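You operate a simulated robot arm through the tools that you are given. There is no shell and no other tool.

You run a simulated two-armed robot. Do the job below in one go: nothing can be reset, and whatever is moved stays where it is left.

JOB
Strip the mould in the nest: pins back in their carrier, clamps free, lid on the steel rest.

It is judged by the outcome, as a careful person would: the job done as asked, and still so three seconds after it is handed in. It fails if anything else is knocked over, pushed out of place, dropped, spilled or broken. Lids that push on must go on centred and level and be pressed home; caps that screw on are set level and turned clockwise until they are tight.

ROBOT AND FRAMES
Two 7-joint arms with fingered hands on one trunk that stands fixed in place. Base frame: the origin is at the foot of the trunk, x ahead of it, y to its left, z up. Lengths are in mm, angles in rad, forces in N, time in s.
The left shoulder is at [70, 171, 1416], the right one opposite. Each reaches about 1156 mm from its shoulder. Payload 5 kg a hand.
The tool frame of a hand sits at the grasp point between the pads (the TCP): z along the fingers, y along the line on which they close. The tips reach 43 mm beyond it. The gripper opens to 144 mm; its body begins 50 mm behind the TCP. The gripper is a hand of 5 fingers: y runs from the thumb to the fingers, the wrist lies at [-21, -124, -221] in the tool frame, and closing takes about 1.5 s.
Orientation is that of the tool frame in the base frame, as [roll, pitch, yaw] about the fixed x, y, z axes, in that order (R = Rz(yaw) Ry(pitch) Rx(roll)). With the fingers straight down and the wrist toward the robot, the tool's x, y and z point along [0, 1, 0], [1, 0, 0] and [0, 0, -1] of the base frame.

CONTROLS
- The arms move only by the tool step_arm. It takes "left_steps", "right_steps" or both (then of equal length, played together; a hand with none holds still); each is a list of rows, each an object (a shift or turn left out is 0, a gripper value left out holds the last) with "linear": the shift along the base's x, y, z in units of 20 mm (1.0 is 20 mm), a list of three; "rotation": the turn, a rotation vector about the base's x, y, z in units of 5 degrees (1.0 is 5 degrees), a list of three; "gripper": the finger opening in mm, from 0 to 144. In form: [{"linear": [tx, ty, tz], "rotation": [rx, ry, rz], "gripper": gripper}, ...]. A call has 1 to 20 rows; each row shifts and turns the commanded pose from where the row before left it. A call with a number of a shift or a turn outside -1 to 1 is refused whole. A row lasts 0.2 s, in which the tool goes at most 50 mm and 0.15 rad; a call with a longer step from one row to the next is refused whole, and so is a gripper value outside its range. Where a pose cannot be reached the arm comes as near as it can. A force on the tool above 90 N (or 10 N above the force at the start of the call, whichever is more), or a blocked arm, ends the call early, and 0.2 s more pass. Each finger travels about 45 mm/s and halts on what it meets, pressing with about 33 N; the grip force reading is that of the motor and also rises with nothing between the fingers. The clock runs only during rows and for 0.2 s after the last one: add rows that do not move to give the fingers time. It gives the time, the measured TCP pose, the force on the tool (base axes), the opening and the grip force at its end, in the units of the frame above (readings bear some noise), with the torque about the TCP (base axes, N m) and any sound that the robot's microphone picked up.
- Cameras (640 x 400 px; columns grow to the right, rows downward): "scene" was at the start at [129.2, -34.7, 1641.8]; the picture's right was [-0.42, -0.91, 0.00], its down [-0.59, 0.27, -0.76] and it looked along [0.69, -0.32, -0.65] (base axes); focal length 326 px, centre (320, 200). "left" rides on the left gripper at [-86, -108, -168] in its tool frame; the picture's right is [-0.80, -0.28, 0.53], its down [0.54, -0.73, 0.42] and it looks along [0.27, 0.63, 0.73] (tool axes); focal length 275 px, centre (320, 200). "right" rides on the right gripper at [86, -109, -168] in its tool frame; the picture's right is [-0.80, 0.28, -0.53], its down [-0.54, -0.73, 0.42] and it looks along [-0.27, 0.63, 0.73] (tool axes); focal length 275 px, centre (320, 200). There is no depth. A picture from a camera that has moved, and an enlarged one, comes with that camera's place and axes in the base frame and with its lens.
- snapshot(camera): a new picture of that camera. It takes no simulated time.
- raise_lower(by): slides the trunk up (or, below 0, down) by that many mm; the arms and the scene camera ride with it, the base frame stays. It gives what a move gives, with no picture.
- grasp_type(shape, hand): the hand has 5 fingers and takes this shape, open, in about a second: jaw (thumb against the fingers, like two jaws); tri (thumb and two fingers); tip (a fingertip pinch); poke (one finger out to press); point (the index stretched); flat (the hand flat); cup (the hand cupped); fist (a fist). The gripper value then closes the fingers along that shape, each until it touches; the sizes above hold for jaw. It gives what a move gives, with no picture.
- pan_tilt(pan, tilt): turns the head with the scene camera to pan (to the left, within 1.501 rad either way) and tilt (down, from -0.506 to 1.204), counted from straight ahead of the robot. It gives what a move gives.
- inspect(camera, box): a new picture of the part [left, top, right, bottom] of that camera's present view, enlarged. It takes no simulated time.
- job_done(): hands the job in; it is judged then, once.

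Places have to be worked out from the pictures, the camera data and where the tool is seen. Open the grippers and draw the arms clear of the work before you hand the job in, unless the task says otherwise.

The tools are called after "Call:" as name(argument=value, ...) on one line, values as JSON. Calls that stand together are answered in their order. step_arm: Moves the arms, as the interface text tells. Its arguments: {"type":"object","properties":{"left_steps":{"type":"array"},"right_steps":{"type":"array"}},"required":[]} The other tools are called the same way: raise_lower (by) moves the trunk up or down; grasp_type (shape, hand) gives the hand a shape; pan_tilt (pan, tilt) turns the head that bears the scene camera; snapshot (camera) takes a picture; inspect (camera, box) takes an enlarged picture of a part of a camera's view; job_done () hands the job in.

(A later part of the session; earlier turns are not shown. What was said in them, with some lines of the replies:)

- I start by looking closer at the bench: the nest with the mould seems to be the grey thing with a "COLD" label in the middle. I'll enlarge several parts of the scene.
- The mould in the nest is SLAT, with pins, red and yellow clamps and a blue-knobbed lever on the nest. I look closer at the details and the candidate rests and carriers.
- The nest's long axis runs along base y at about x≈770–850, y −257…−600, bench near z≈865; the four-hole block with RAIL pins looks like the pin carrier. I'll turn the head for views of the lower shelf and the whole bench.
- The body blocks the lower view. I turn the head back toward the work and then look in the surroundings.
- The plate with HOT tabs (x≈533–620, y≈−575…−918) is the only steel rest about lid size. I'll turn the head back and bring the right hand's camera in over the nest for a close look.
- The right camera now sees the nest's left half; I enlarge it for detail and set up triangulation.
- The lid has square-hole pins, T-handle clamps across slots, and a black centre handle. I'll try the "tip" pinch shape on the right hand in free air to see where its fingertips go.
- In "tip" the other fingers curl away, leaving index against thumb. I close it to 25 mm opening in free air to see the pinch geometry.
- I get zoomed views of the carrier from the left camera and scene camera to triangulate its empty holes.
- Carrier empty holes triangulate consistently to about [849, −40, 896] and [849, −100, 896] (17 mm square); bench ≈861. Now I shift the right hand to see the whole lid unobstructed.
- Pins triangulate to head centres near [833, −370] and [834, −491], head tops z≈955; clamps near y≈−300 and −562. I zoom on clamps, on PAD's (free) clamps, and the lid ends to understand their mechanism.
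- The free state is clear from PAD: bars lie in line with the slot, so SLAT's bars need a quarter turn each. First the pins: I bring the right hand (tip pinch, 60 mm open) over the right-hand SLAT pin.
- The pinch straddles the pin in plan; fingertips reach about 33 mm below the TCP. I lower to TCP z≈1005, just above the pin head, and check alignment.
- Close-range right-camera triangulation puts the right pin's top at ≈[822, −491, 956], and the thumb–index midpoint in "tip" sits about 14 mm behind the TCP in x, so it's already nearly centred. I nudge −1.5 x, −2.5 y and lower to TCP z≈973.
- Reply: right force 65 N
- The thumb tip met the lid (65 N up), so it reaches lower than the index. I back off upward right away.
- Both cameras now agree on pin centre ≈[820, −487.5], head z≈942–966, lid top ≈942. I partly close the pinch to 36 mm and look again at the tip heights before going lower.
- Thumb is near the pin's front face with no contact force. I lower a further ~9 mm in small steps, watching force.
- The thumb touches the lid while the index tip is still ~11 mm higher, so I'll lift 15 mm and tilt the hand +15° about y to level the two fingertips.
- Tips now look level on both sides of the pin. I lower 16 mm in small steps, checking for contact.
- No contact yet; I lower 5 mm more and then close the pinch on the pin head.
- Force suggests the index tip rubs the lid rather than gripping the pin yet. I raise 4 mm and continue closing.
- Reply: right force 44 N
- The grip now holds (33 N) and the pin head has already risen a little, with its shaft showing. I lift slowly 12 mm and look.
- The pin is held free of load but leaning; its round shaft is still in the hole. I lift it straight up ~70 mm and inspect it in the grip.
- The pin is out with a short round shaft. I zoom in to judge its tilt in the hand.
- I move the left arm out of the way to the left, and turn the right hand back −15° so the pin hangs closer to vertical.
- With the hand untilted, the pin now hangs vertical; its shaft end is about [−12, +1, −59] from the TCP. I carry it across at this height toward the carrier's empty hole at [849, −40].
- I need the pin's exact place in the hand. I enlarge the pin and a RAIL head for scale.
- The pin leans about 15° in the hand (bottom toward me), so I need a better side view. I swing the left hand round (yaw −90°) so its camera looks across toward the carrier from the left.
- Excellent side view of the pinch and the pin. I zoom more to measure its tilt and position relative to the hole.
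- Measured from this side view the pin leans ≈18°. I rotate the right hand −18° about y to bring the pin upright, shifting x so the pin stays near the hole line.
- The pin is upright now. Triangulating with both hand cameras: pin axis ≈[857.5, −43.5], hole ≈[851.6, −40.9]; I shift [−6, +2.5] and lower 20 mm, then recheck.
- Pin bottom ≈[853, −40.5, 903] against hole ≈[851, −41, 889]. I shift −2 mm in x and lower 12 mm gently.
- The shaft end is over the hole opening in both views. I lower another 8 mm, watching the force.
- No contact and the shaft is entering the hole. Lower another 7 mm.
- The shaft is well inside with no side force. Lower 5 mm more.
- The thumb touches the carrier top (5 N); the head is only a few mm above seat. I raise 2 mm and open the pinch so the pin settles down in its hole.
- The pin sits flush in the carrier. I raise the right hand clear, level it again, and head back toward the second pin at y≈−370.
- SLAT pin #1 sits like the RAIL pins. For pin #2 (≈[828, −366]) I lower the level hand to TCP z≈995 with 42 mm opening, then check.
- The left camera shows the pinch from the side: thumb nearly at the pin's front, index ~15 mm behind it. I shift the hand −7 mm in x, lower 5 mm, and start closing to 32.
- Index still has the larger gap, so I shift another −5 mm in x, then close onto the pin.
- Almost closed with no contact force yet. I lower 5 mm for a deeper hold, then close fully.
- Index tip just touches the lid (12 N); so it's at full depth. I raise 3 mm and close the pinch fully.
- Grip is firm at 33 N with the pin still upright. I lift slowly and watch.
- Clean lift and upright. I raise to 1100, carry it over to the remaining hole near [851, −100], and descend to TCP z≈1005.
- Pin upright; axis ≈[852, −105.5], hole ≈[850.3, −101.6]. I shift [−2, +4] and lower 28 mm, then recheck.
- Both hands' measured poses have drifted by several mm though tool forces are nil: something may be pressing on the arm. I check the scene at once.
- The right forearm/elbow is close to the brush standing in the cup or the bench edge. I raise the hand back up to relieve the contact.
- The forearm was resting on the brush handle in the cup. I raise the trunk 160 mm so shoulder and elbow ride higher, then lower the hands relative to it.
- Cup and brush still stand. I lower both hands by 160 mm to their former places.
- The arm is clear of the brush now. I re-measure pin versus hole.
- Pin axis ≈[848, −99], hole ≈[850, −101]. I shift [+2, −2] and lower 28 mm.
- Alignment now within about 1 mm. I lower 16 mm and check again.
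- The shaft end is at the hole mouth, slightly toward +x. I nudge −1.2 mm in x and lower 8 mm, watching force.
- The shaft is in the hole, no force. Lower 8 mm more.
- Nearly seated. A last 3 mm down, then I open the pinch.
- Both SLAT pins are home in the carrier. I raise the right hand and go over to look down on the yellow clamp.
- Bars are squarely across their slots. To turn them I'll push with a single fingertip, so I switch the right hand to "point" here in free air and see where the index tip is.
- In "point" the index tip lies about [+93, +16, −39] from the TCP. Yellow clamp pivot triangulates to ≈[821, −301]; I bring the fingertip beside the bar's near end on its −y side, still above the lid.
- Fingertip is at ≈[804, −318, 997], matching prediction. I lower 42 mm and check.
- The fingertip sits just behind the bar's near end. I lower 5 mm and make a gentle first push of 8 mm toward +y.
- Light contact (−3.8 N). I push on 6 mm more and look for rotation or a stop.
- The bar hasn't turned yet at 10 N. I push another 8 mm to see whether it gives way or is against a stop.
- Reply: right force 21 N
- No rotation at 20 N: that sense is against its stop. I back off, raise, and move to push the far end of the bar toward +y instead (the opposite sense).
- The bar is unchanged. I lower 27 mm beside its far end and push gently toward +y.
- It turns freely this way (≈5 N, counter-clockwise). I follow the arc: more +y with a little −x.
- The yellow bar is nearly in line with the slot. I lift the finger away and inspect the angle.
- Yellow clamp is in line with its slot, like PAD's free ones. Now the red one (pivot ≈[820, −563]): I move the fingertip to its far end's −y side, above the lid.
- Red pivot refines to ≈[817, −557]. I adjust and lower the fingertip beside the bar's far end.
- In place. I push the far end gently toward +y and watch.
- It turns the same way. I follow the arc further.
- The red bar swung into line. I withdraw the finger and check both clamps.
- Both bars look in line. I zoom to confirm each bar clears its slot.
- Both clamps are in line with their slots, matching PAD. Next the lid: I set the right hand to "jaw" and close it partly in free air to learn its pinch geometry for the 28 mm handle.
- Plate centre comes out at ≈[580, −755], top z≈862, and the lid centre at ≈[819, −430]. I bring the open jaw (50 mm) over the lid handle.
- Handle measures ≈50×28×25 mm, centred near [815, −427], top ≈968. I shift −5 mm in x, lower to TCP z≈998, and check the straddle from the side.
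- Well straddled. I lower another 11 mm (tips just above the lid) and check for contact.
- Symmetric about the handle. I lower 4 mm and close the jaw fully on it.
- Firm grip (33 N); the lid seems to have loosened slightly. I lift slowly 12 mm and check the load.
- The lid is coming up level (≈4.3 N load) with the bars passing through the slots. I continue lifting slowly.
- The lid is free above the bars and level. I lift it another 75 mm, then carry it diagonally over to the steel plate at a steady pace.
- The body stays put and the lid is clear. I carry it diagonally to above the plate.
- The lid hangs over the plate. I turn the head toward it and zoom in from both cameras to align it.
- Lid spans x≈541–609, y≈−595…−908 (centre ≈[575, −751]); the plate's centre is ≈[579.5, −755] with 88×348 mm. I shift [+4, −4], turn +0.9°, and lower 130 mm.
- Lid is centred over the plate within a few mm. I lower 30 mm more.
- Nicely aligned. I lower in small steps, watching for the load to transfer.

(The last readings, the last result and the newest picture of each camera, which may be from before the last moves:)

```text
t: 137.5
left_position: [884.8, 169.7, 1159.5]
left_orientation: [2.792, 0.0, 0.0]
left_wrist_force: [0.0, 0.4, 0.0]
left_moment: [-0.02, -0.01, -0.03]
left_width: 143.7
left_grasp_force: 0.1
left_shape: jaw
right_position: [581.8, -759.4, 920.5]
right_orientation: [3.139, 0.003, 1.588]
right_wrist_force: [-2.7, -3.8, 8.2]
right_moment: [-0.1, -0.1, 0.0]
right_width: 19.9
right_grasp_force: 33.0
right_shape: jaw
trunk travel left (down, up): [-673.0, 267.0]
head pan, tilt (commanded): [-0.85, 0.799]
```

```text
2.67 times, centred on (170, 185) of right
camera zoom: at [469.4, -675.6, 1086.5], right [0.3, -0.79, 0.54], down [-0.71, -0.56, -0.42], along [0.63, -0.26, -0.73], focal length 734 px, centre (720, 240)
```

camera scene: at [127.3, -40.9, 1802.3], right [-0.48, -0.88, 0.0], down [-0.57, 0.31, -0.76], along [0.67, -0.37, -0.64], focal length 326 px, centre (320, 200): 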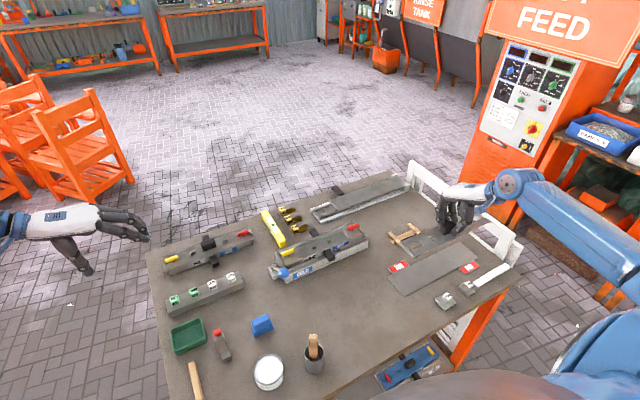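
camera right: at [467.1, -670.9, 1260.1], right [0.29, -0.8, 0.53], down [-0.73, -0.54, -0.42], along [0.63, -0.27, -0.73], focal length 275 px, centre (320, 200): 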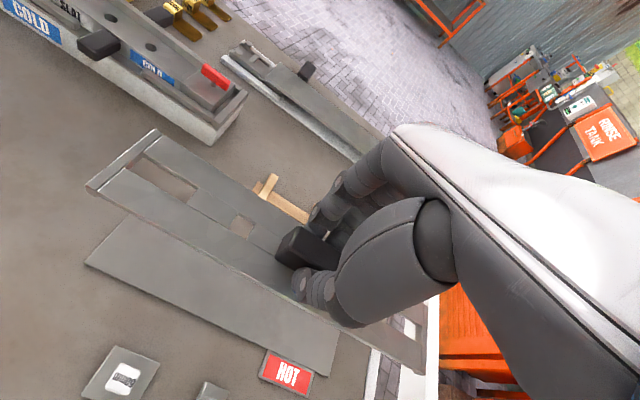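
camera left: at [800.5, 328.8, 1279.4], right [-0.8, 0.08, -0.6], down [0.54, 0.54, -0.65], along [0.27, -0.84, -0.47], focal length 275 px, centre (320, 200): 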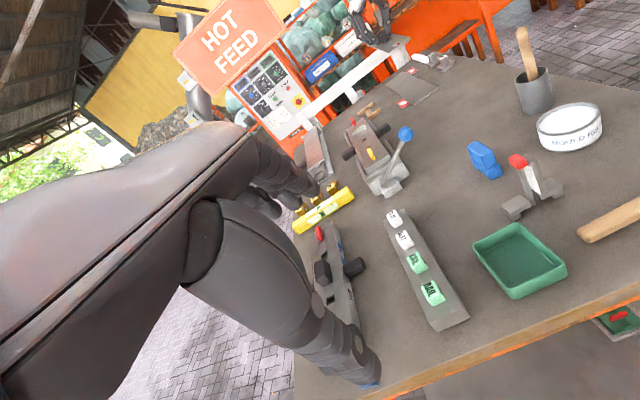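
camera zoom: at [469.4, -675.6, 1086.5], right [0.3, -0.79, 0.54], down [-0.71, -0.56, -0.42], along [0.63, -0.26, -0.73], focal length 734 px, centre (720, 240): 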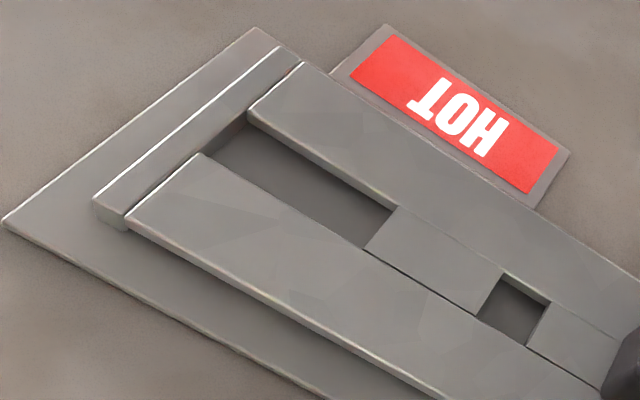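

Contact: the lid rests on the plate (+8 N). I ease the preload by 2 mm and open the hand gently.

Call:
step_arm(right_steps=[{"linear": [0, 0, 0.12]}, {}, {"gripper": 30}, {}, {"gripper": 44}, {}, {"gripper": 60}, {}, {}])

Call:
inspect(camera="scene", box=[280, 150, 400, 250])

Call:
inspect(camera="right", box=[70, 110, 450, 400])

```text
t: 139.5
left_position: [886.2, 168.4, 1157.4]
left_orientation: [2.791, 0.0, 0.001]
left_wrist_force: [-0.1, 0.6, 0.2]
left_moment: [-0.01, 0.0, -0.02]
left_width: 143.5
left_grasp_force: 0.0
left_shape: jaw
right_position: [581.5, -759.6, 921.6]
right_orientation: [3.14, 0.0, 1.589]
right_wrist_force: [-0.4, -0.3, 0.5]
right_moment: [0.0, 0.01, 0.0]
right_width: 59.4
right_grasp_force: 0.1
right_shape: jaw
trunk travel left (down, up): [-673.0, 267.0]
head pan, tilt (commanded): [-0.85, 0.799]
```

```text
4.00 times, centred on (340, 200) of scene
camera zoom: at [105.6, -60.2, 1794.1], right [-0.75, -0.66, 0.0], down [-0.47, 0.54, -0.7], along [0.46, -0.52, -0.72], focal length 1306 px, centre (240, 200)
```

zoom: 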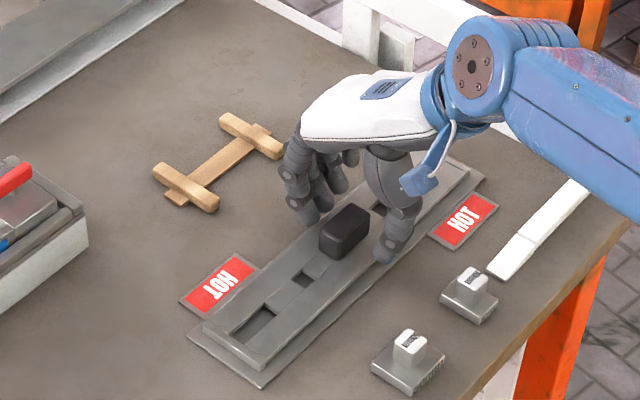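

```text
1.38 times, centred on (260, 255) of right
camera zoom: at [469.8, -675.0, 1087.6], right [0.3, -0.79, 0.53], down [-0.72, -0.56, -0.42], along [0.63, -0.26, -0.73], focal length 380 px, centre (403, 124)
```

zoom: 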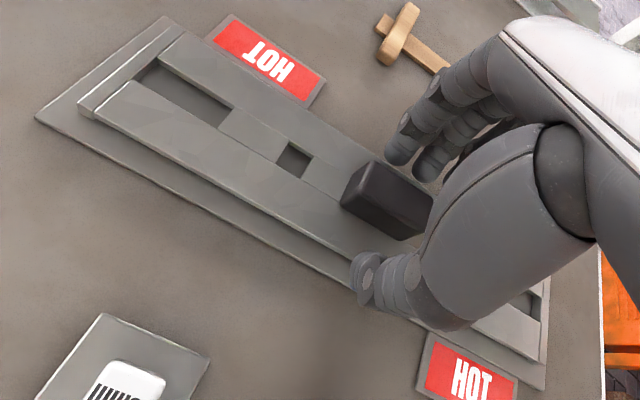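

Released; the lid lies flat and centred on the plate. I raise the hand straight up and clear.

Call:
step_arm(right_steps=[{"linear": [0, 0, 0.3]}, {"linear": [0, 0, 0.5]}, {"linear": [0, 0, 0.8]}, {"linear": [0, 0, 1]}, {"linear": [0, 0, 1]}, {"linear": [0, 0, 1]}, {"linear": [0, 0, 1]}, {"linear": [0, 0, 1]}, {"linear": [0, 0, 1]}, {"linear": [0, 0, 1]}, {"linear": [-0.8, 0.3, 0.5]}, {"linear": [-0.8, 0.3, 0.5]}, {"linear": [-0.8, 0.3, 0.5]}, {"linear": [-0.8, 0.3, 0.5]}, {"linear": [-0.8, 0.3, 0.5]}, {"linear": [-0.8, 0.3, 0.5]}, {"linear": [-0.8, 0.3, 0.5]}, {"linear": [-0.8, 0.3, 0.5]}, {}])

Call:
snapshot(camera="scene")

Call:
inspect(camera="scene", box=[240, 130, 440, 270])

Call:
inspect(camera="left", box=[340, 110, 420, 200])

```text
t: 143.5
left_position: [886.0, 169.3, 1158.2]
left_orientation: [2.792, 0.0, 0.003]
left_wrist_force: [-1.1, -0.2, -0.1]
left_moment: [-0.01, 0.04, -0.01]
left_width: 143.5
left_grasp_force: 0.0
left_shape: jaw
right_position: [452.9, -710.9, 1172.6]
right_orientation: [3.14, 0.0, 1.591]
right_wrist_force: [-0.2, -0.1, 0.1]
right_moment: [0.04, -0.01, -0.06]
right_width: 60.0
right_grasp_force: 0.1
right_shape: jaw
trunk travel left (down, up): [-673.0, 267.0]
head pan, tilt (commanded): [-0.85, 0.799]
```

```text
taken
camera scene: at [106.0, -60.2, 1794.1], right [-0.75, -0.66, 0.0], down [-0.47, 0.54, -0.7], along [0.46, -0.52, -0.72], focal length 326 px, centre (320, 200)
```

scene: 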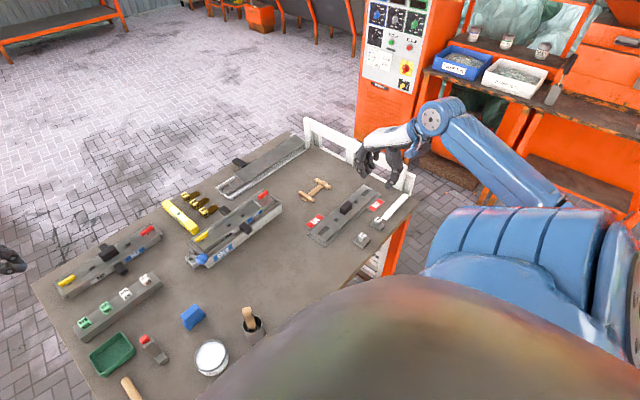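

```text
2.86 times, centred on (340, 200) of scene
camera zoom: at [106.0, -60.2, 1794.1], right [-0.75, -0.66, 0.0], down [-0.47, 0.54, -0.7], along [0.46, -0.52, -0.72], focal length 933 px, centre (263, 200)
```

zoom: 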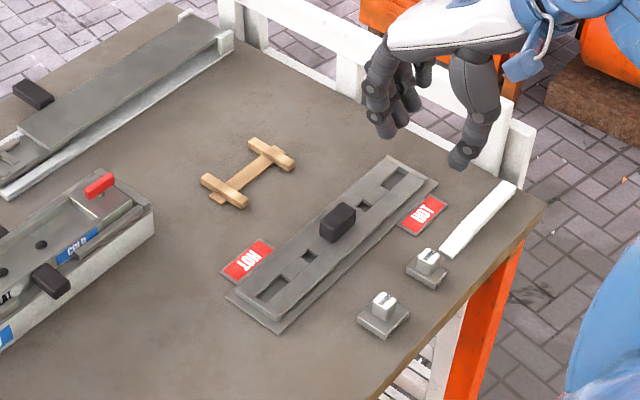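

```text
4.44 times, centred on (380, 155) of left
camera zoom: at [800.4, 329.3, 1279.2], right [-0.8, 0.08, -0.6], down [0.54, 0.54, -0.65], along [0.27, -0.84, -0.47], focal length 1224 px, centre (53, 400)
```

zoom: 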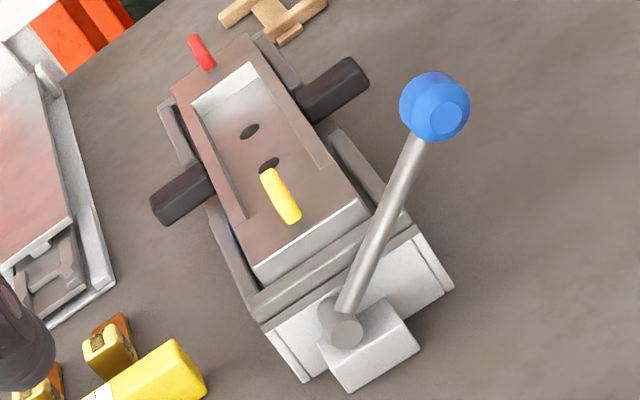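

The mould body is open and everything sits as intended. I check the carrier, the brush cup and the other items before drawing the arms away.

Call:
pan_tilt(pan=-0.429, tilt=0.707)

Call:
snapshot(camera="scene")

Call:
inspect(camera="scene", box=[150, 240, 360, 400])

Call:
inspect(camera="scene", box=[260, 180, 420, 290])

Call:
inspect(camera="left", box=[360, 190, 480, 340])

```text
t: 144.4
left_position: [886.0, 169.2, 1158.7]
left_orientation: [2.793, -0.001, 0.003]
left_wrist_force: [-0.3, 0.0, -0.2]
left_moment: [-0.02, 0.01, -0.02]
left_width: 143.5
left_grasp_force: 0.1
left_shape: jaw
right_position: [451.9, -711.5, 1173.0]
right_orientation: [-3.142, 0.001, 1.589]
right_wrist_force: [-0.3, -0.1, -0.4]
right_moment: [0.01, -0.01, 0.04]
right_width: 59.5
right_grasp_force: 0.0
right_shape: jaw
trunk travel left (down, up): [-673.0, 267.0]
head pan, tilt (commanded): [-0.429, 0.707]
```

```text
taken
camera scene: at [129.2, -34.8, 1801.8], right [-0.42, -0.91, 0.0], down [-0.59, 0.27, -0.76], along [0.69, -0.32, -0.65], focal length 326 px, centre (320, 200)
```

scene: 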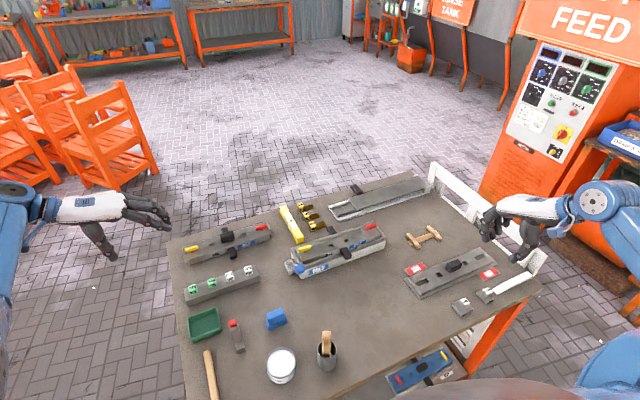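

```text
2.50 times, centred on (255, 320) of scene
camera zoom: at [129.2, -34.8, 1801.8], right [-0.42, -0.91, 0.0], down [-0.59, 0.27, -0.76], along [0.69, -0.32, -0.65], focal length 816 px, centre (482, -100)
```

zoom: 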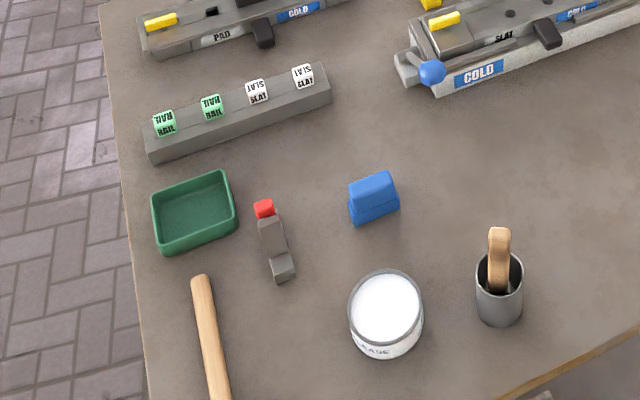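

```text
3.64 times, centred on (340, 235) of scene
camera zoom: at [129.2, -34.8, 1801.8], right [-0.42, -0.91, 0.0], down [-0.59, 0.27, -0.76], along [0.69, -0.32, -0.65], focal length 1187 px, centre (247, 73)
```

zoom: 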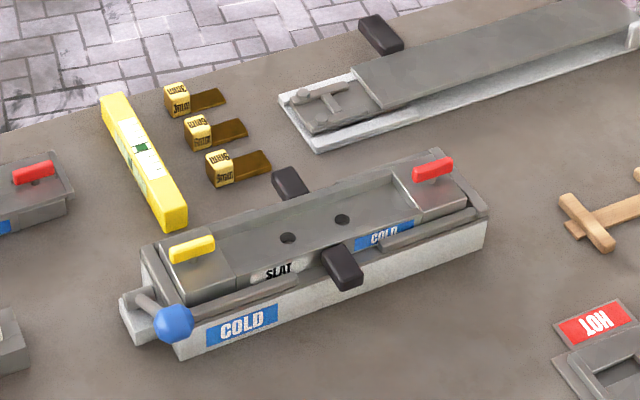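

```text
2.67 times, centred on (420, 265) of left
camera zoom: at [800.1, 329.3, 1279.5], right [-0.8, 0.08, -0.6], down [0.54, 0.54, -0.65], along [0.27, -0.84, -0.47], focal length 734 px, centre (53, 27)
```

zoom: 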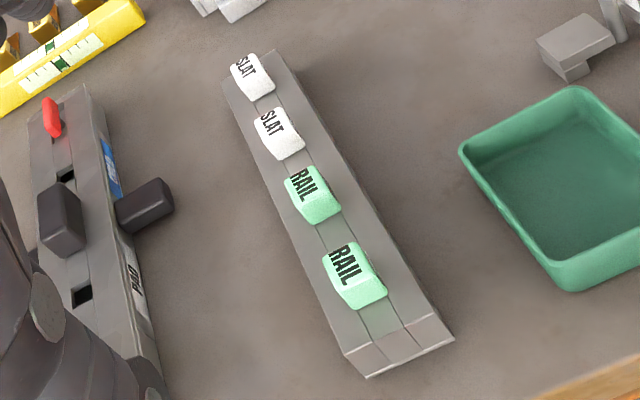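

Call:
inspect(camera="scene", box=[180, 255, 270, 310])

Call:
inspect(camera="left", box=[375, 195, 455, 315])

Call:
inspect(camera="scene", box=[390, 220, 510, 310])

```text
7.11 times, centred on (225, 282) of scene
camera zoom: at [129.2, -34.8, 1801.8], right [-0.42, -0.91, 0.0], down [-0.59, 0.27, -0.76], along [0.69, -0.32, -0.65], focal length 2322 px, centre (996, -387)
```

zoom: 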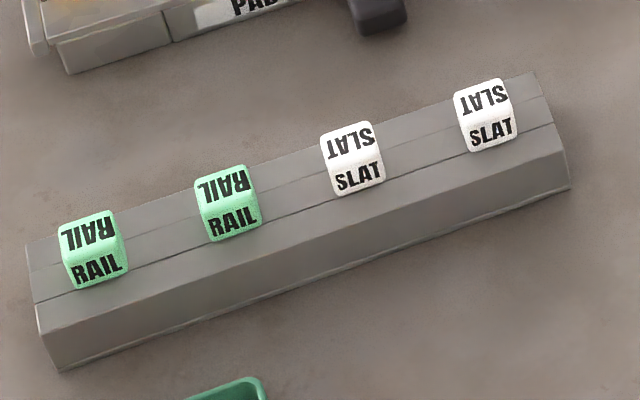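

```text
3.33 times, centred on (415, 255) of left
camera zoom: at [800.1, 329.3, 1279.5], right [-0.8, 0.08, -0.6], down [0.54, 0.54, -0.65], along [0.27, -0.84, -0.47], focal length 918 px, centre (3, 17)
```

zoom: 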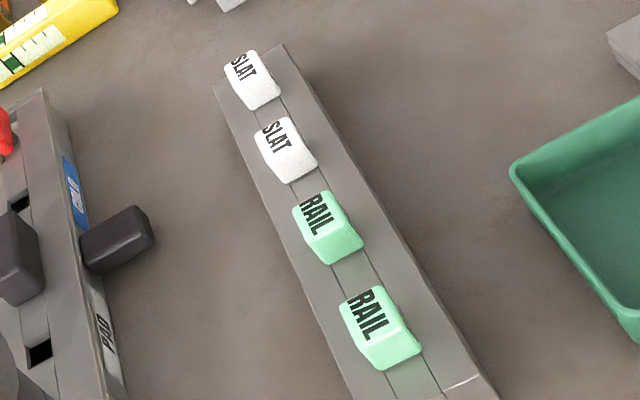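

```text
4.44 times, centred on (450, 265) of scene
camera zoom: at [129.2, -34.8, 1801.8], right [-0.42, -0.91, 0.0], down [-0.59, 0.27, -0.76], along [0.69, -0.32, -0.65], focal length 1451 px, centre (-258, -89)
```

zoom: 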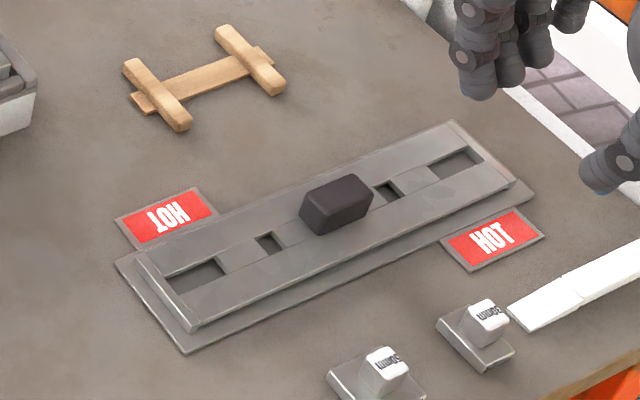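

All three results look right: pins seated, both clamps in line with their slots, lid centred on the steel rest. I open the right hand fully and draw both arms clear.

Call:
step_arm(right_steps=[{"linear": [-0.3, 0, 0.5], "gripper": 140}, {"linear": [-0.5, 0, 0.5]}, {"linear": [-0.5, 0, 0.5]}, {"linear": [-0.5, 0, 0.5]}, {"linear": [-0.5, 0, 0.5]}, {"linear": [-0.3, 0, 0.5]}, {}, {}, {}, {}], left_steps=[{"linear": [-0.3, 0.5, 0.5]}, {"linear": [-0.5, 0.5, 0.5]}, {"linear": [-0.5, 0.5, 0.5]}, {"linear": [-0.5, 0.5, 0.5]}, {"linear": [-0.5, 0.5, 0.5]}, {"linear": [-0.3, 0.3, 0.5]}, {}, {}, {}, {}])

Call:
snapshot(camera="scene")

```text
t: 146.6
left_position: [833.7, 226.2, 1217.8]
left_orientation: [2.791, 0.001, 0.001]
left_wrist_force: [-0.2, -0.4, -0.3]
left_moment: [-0.02, 0.01, 0.0]
left_width: 143.7
left_grasp_force: 0.1
left_shape: jaw
right_position: [401.4, -710.6, 1232.0]
right_orientation: [3.141, -0.001, 1.591]
right_wrist_force: [-0.3, 0.3, 0.9]
right_moment: [0.0, -0.05, -0.02]
right_width: 139.9
right_grasp_force: 0.0
right_shape: jaw
trunk travel left (down, up): [-673.0, 267.0]
head pan, tilt (commanded): [-0.429, 0.707]
```

```text
taken
camera scene: at [129.4, -34.9, 1801.7], right [-0.42, -0.91, 0.0], down [-0.59, 0.27, -0.76], along [0.69, -0.32, -0.65], focal length 326 px, centre (320, 200)
```

scene: 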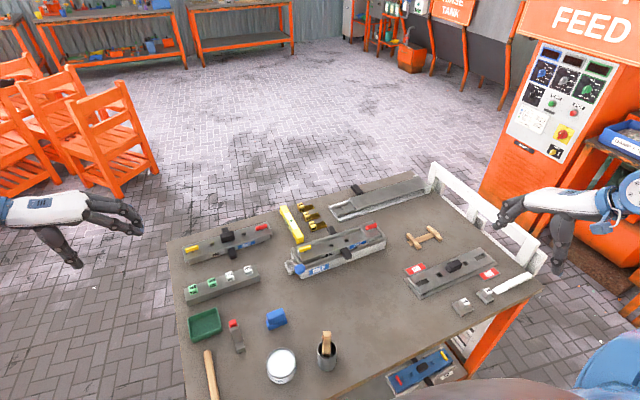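

The bench is in order: both SLAT pins are in the carrier, both clamps are turned free, and the lid is flat on the steel rest. Both hands are open and clear, so I hand the job in.

Call:
job_done()

```text
The job is handed in.
```

The SLAT mould in the nest is stripped and I have handed the job in; no verdict came back with it.

- **Pins:** both SLAT pins are seated in the two empty holes of the four-hole carrier, next to the RAIL pins.
- **Clamps:** the yellow and red bars are turned in line with their slots, the same position as on the PAD mould. I left the blue-knobbed lever on the nest alone, taking it as part of the nest.
- **Lid:** it lies flat and centred on the grey steel plate with the HOT tabs, which I took to be the steel rest. Nothing on the bench is labelled as such.

Three contacts went beyond what I intended:

- **Lid:** the thumb pressed on it at about 65 N while I reached for the first pin.
- **Yellow clamp:** I pushed it the wrong way against its stop at about 20 N.
- **Brush:** the right forearm rested briefly on the brush handle in its cup. I raised the trunk to clear it, and the cup and brush still stand upright.

In the last pictures nothing looked knocked over or out of place. The mould body is still in the nest, and both hands are open and clear of the bench.
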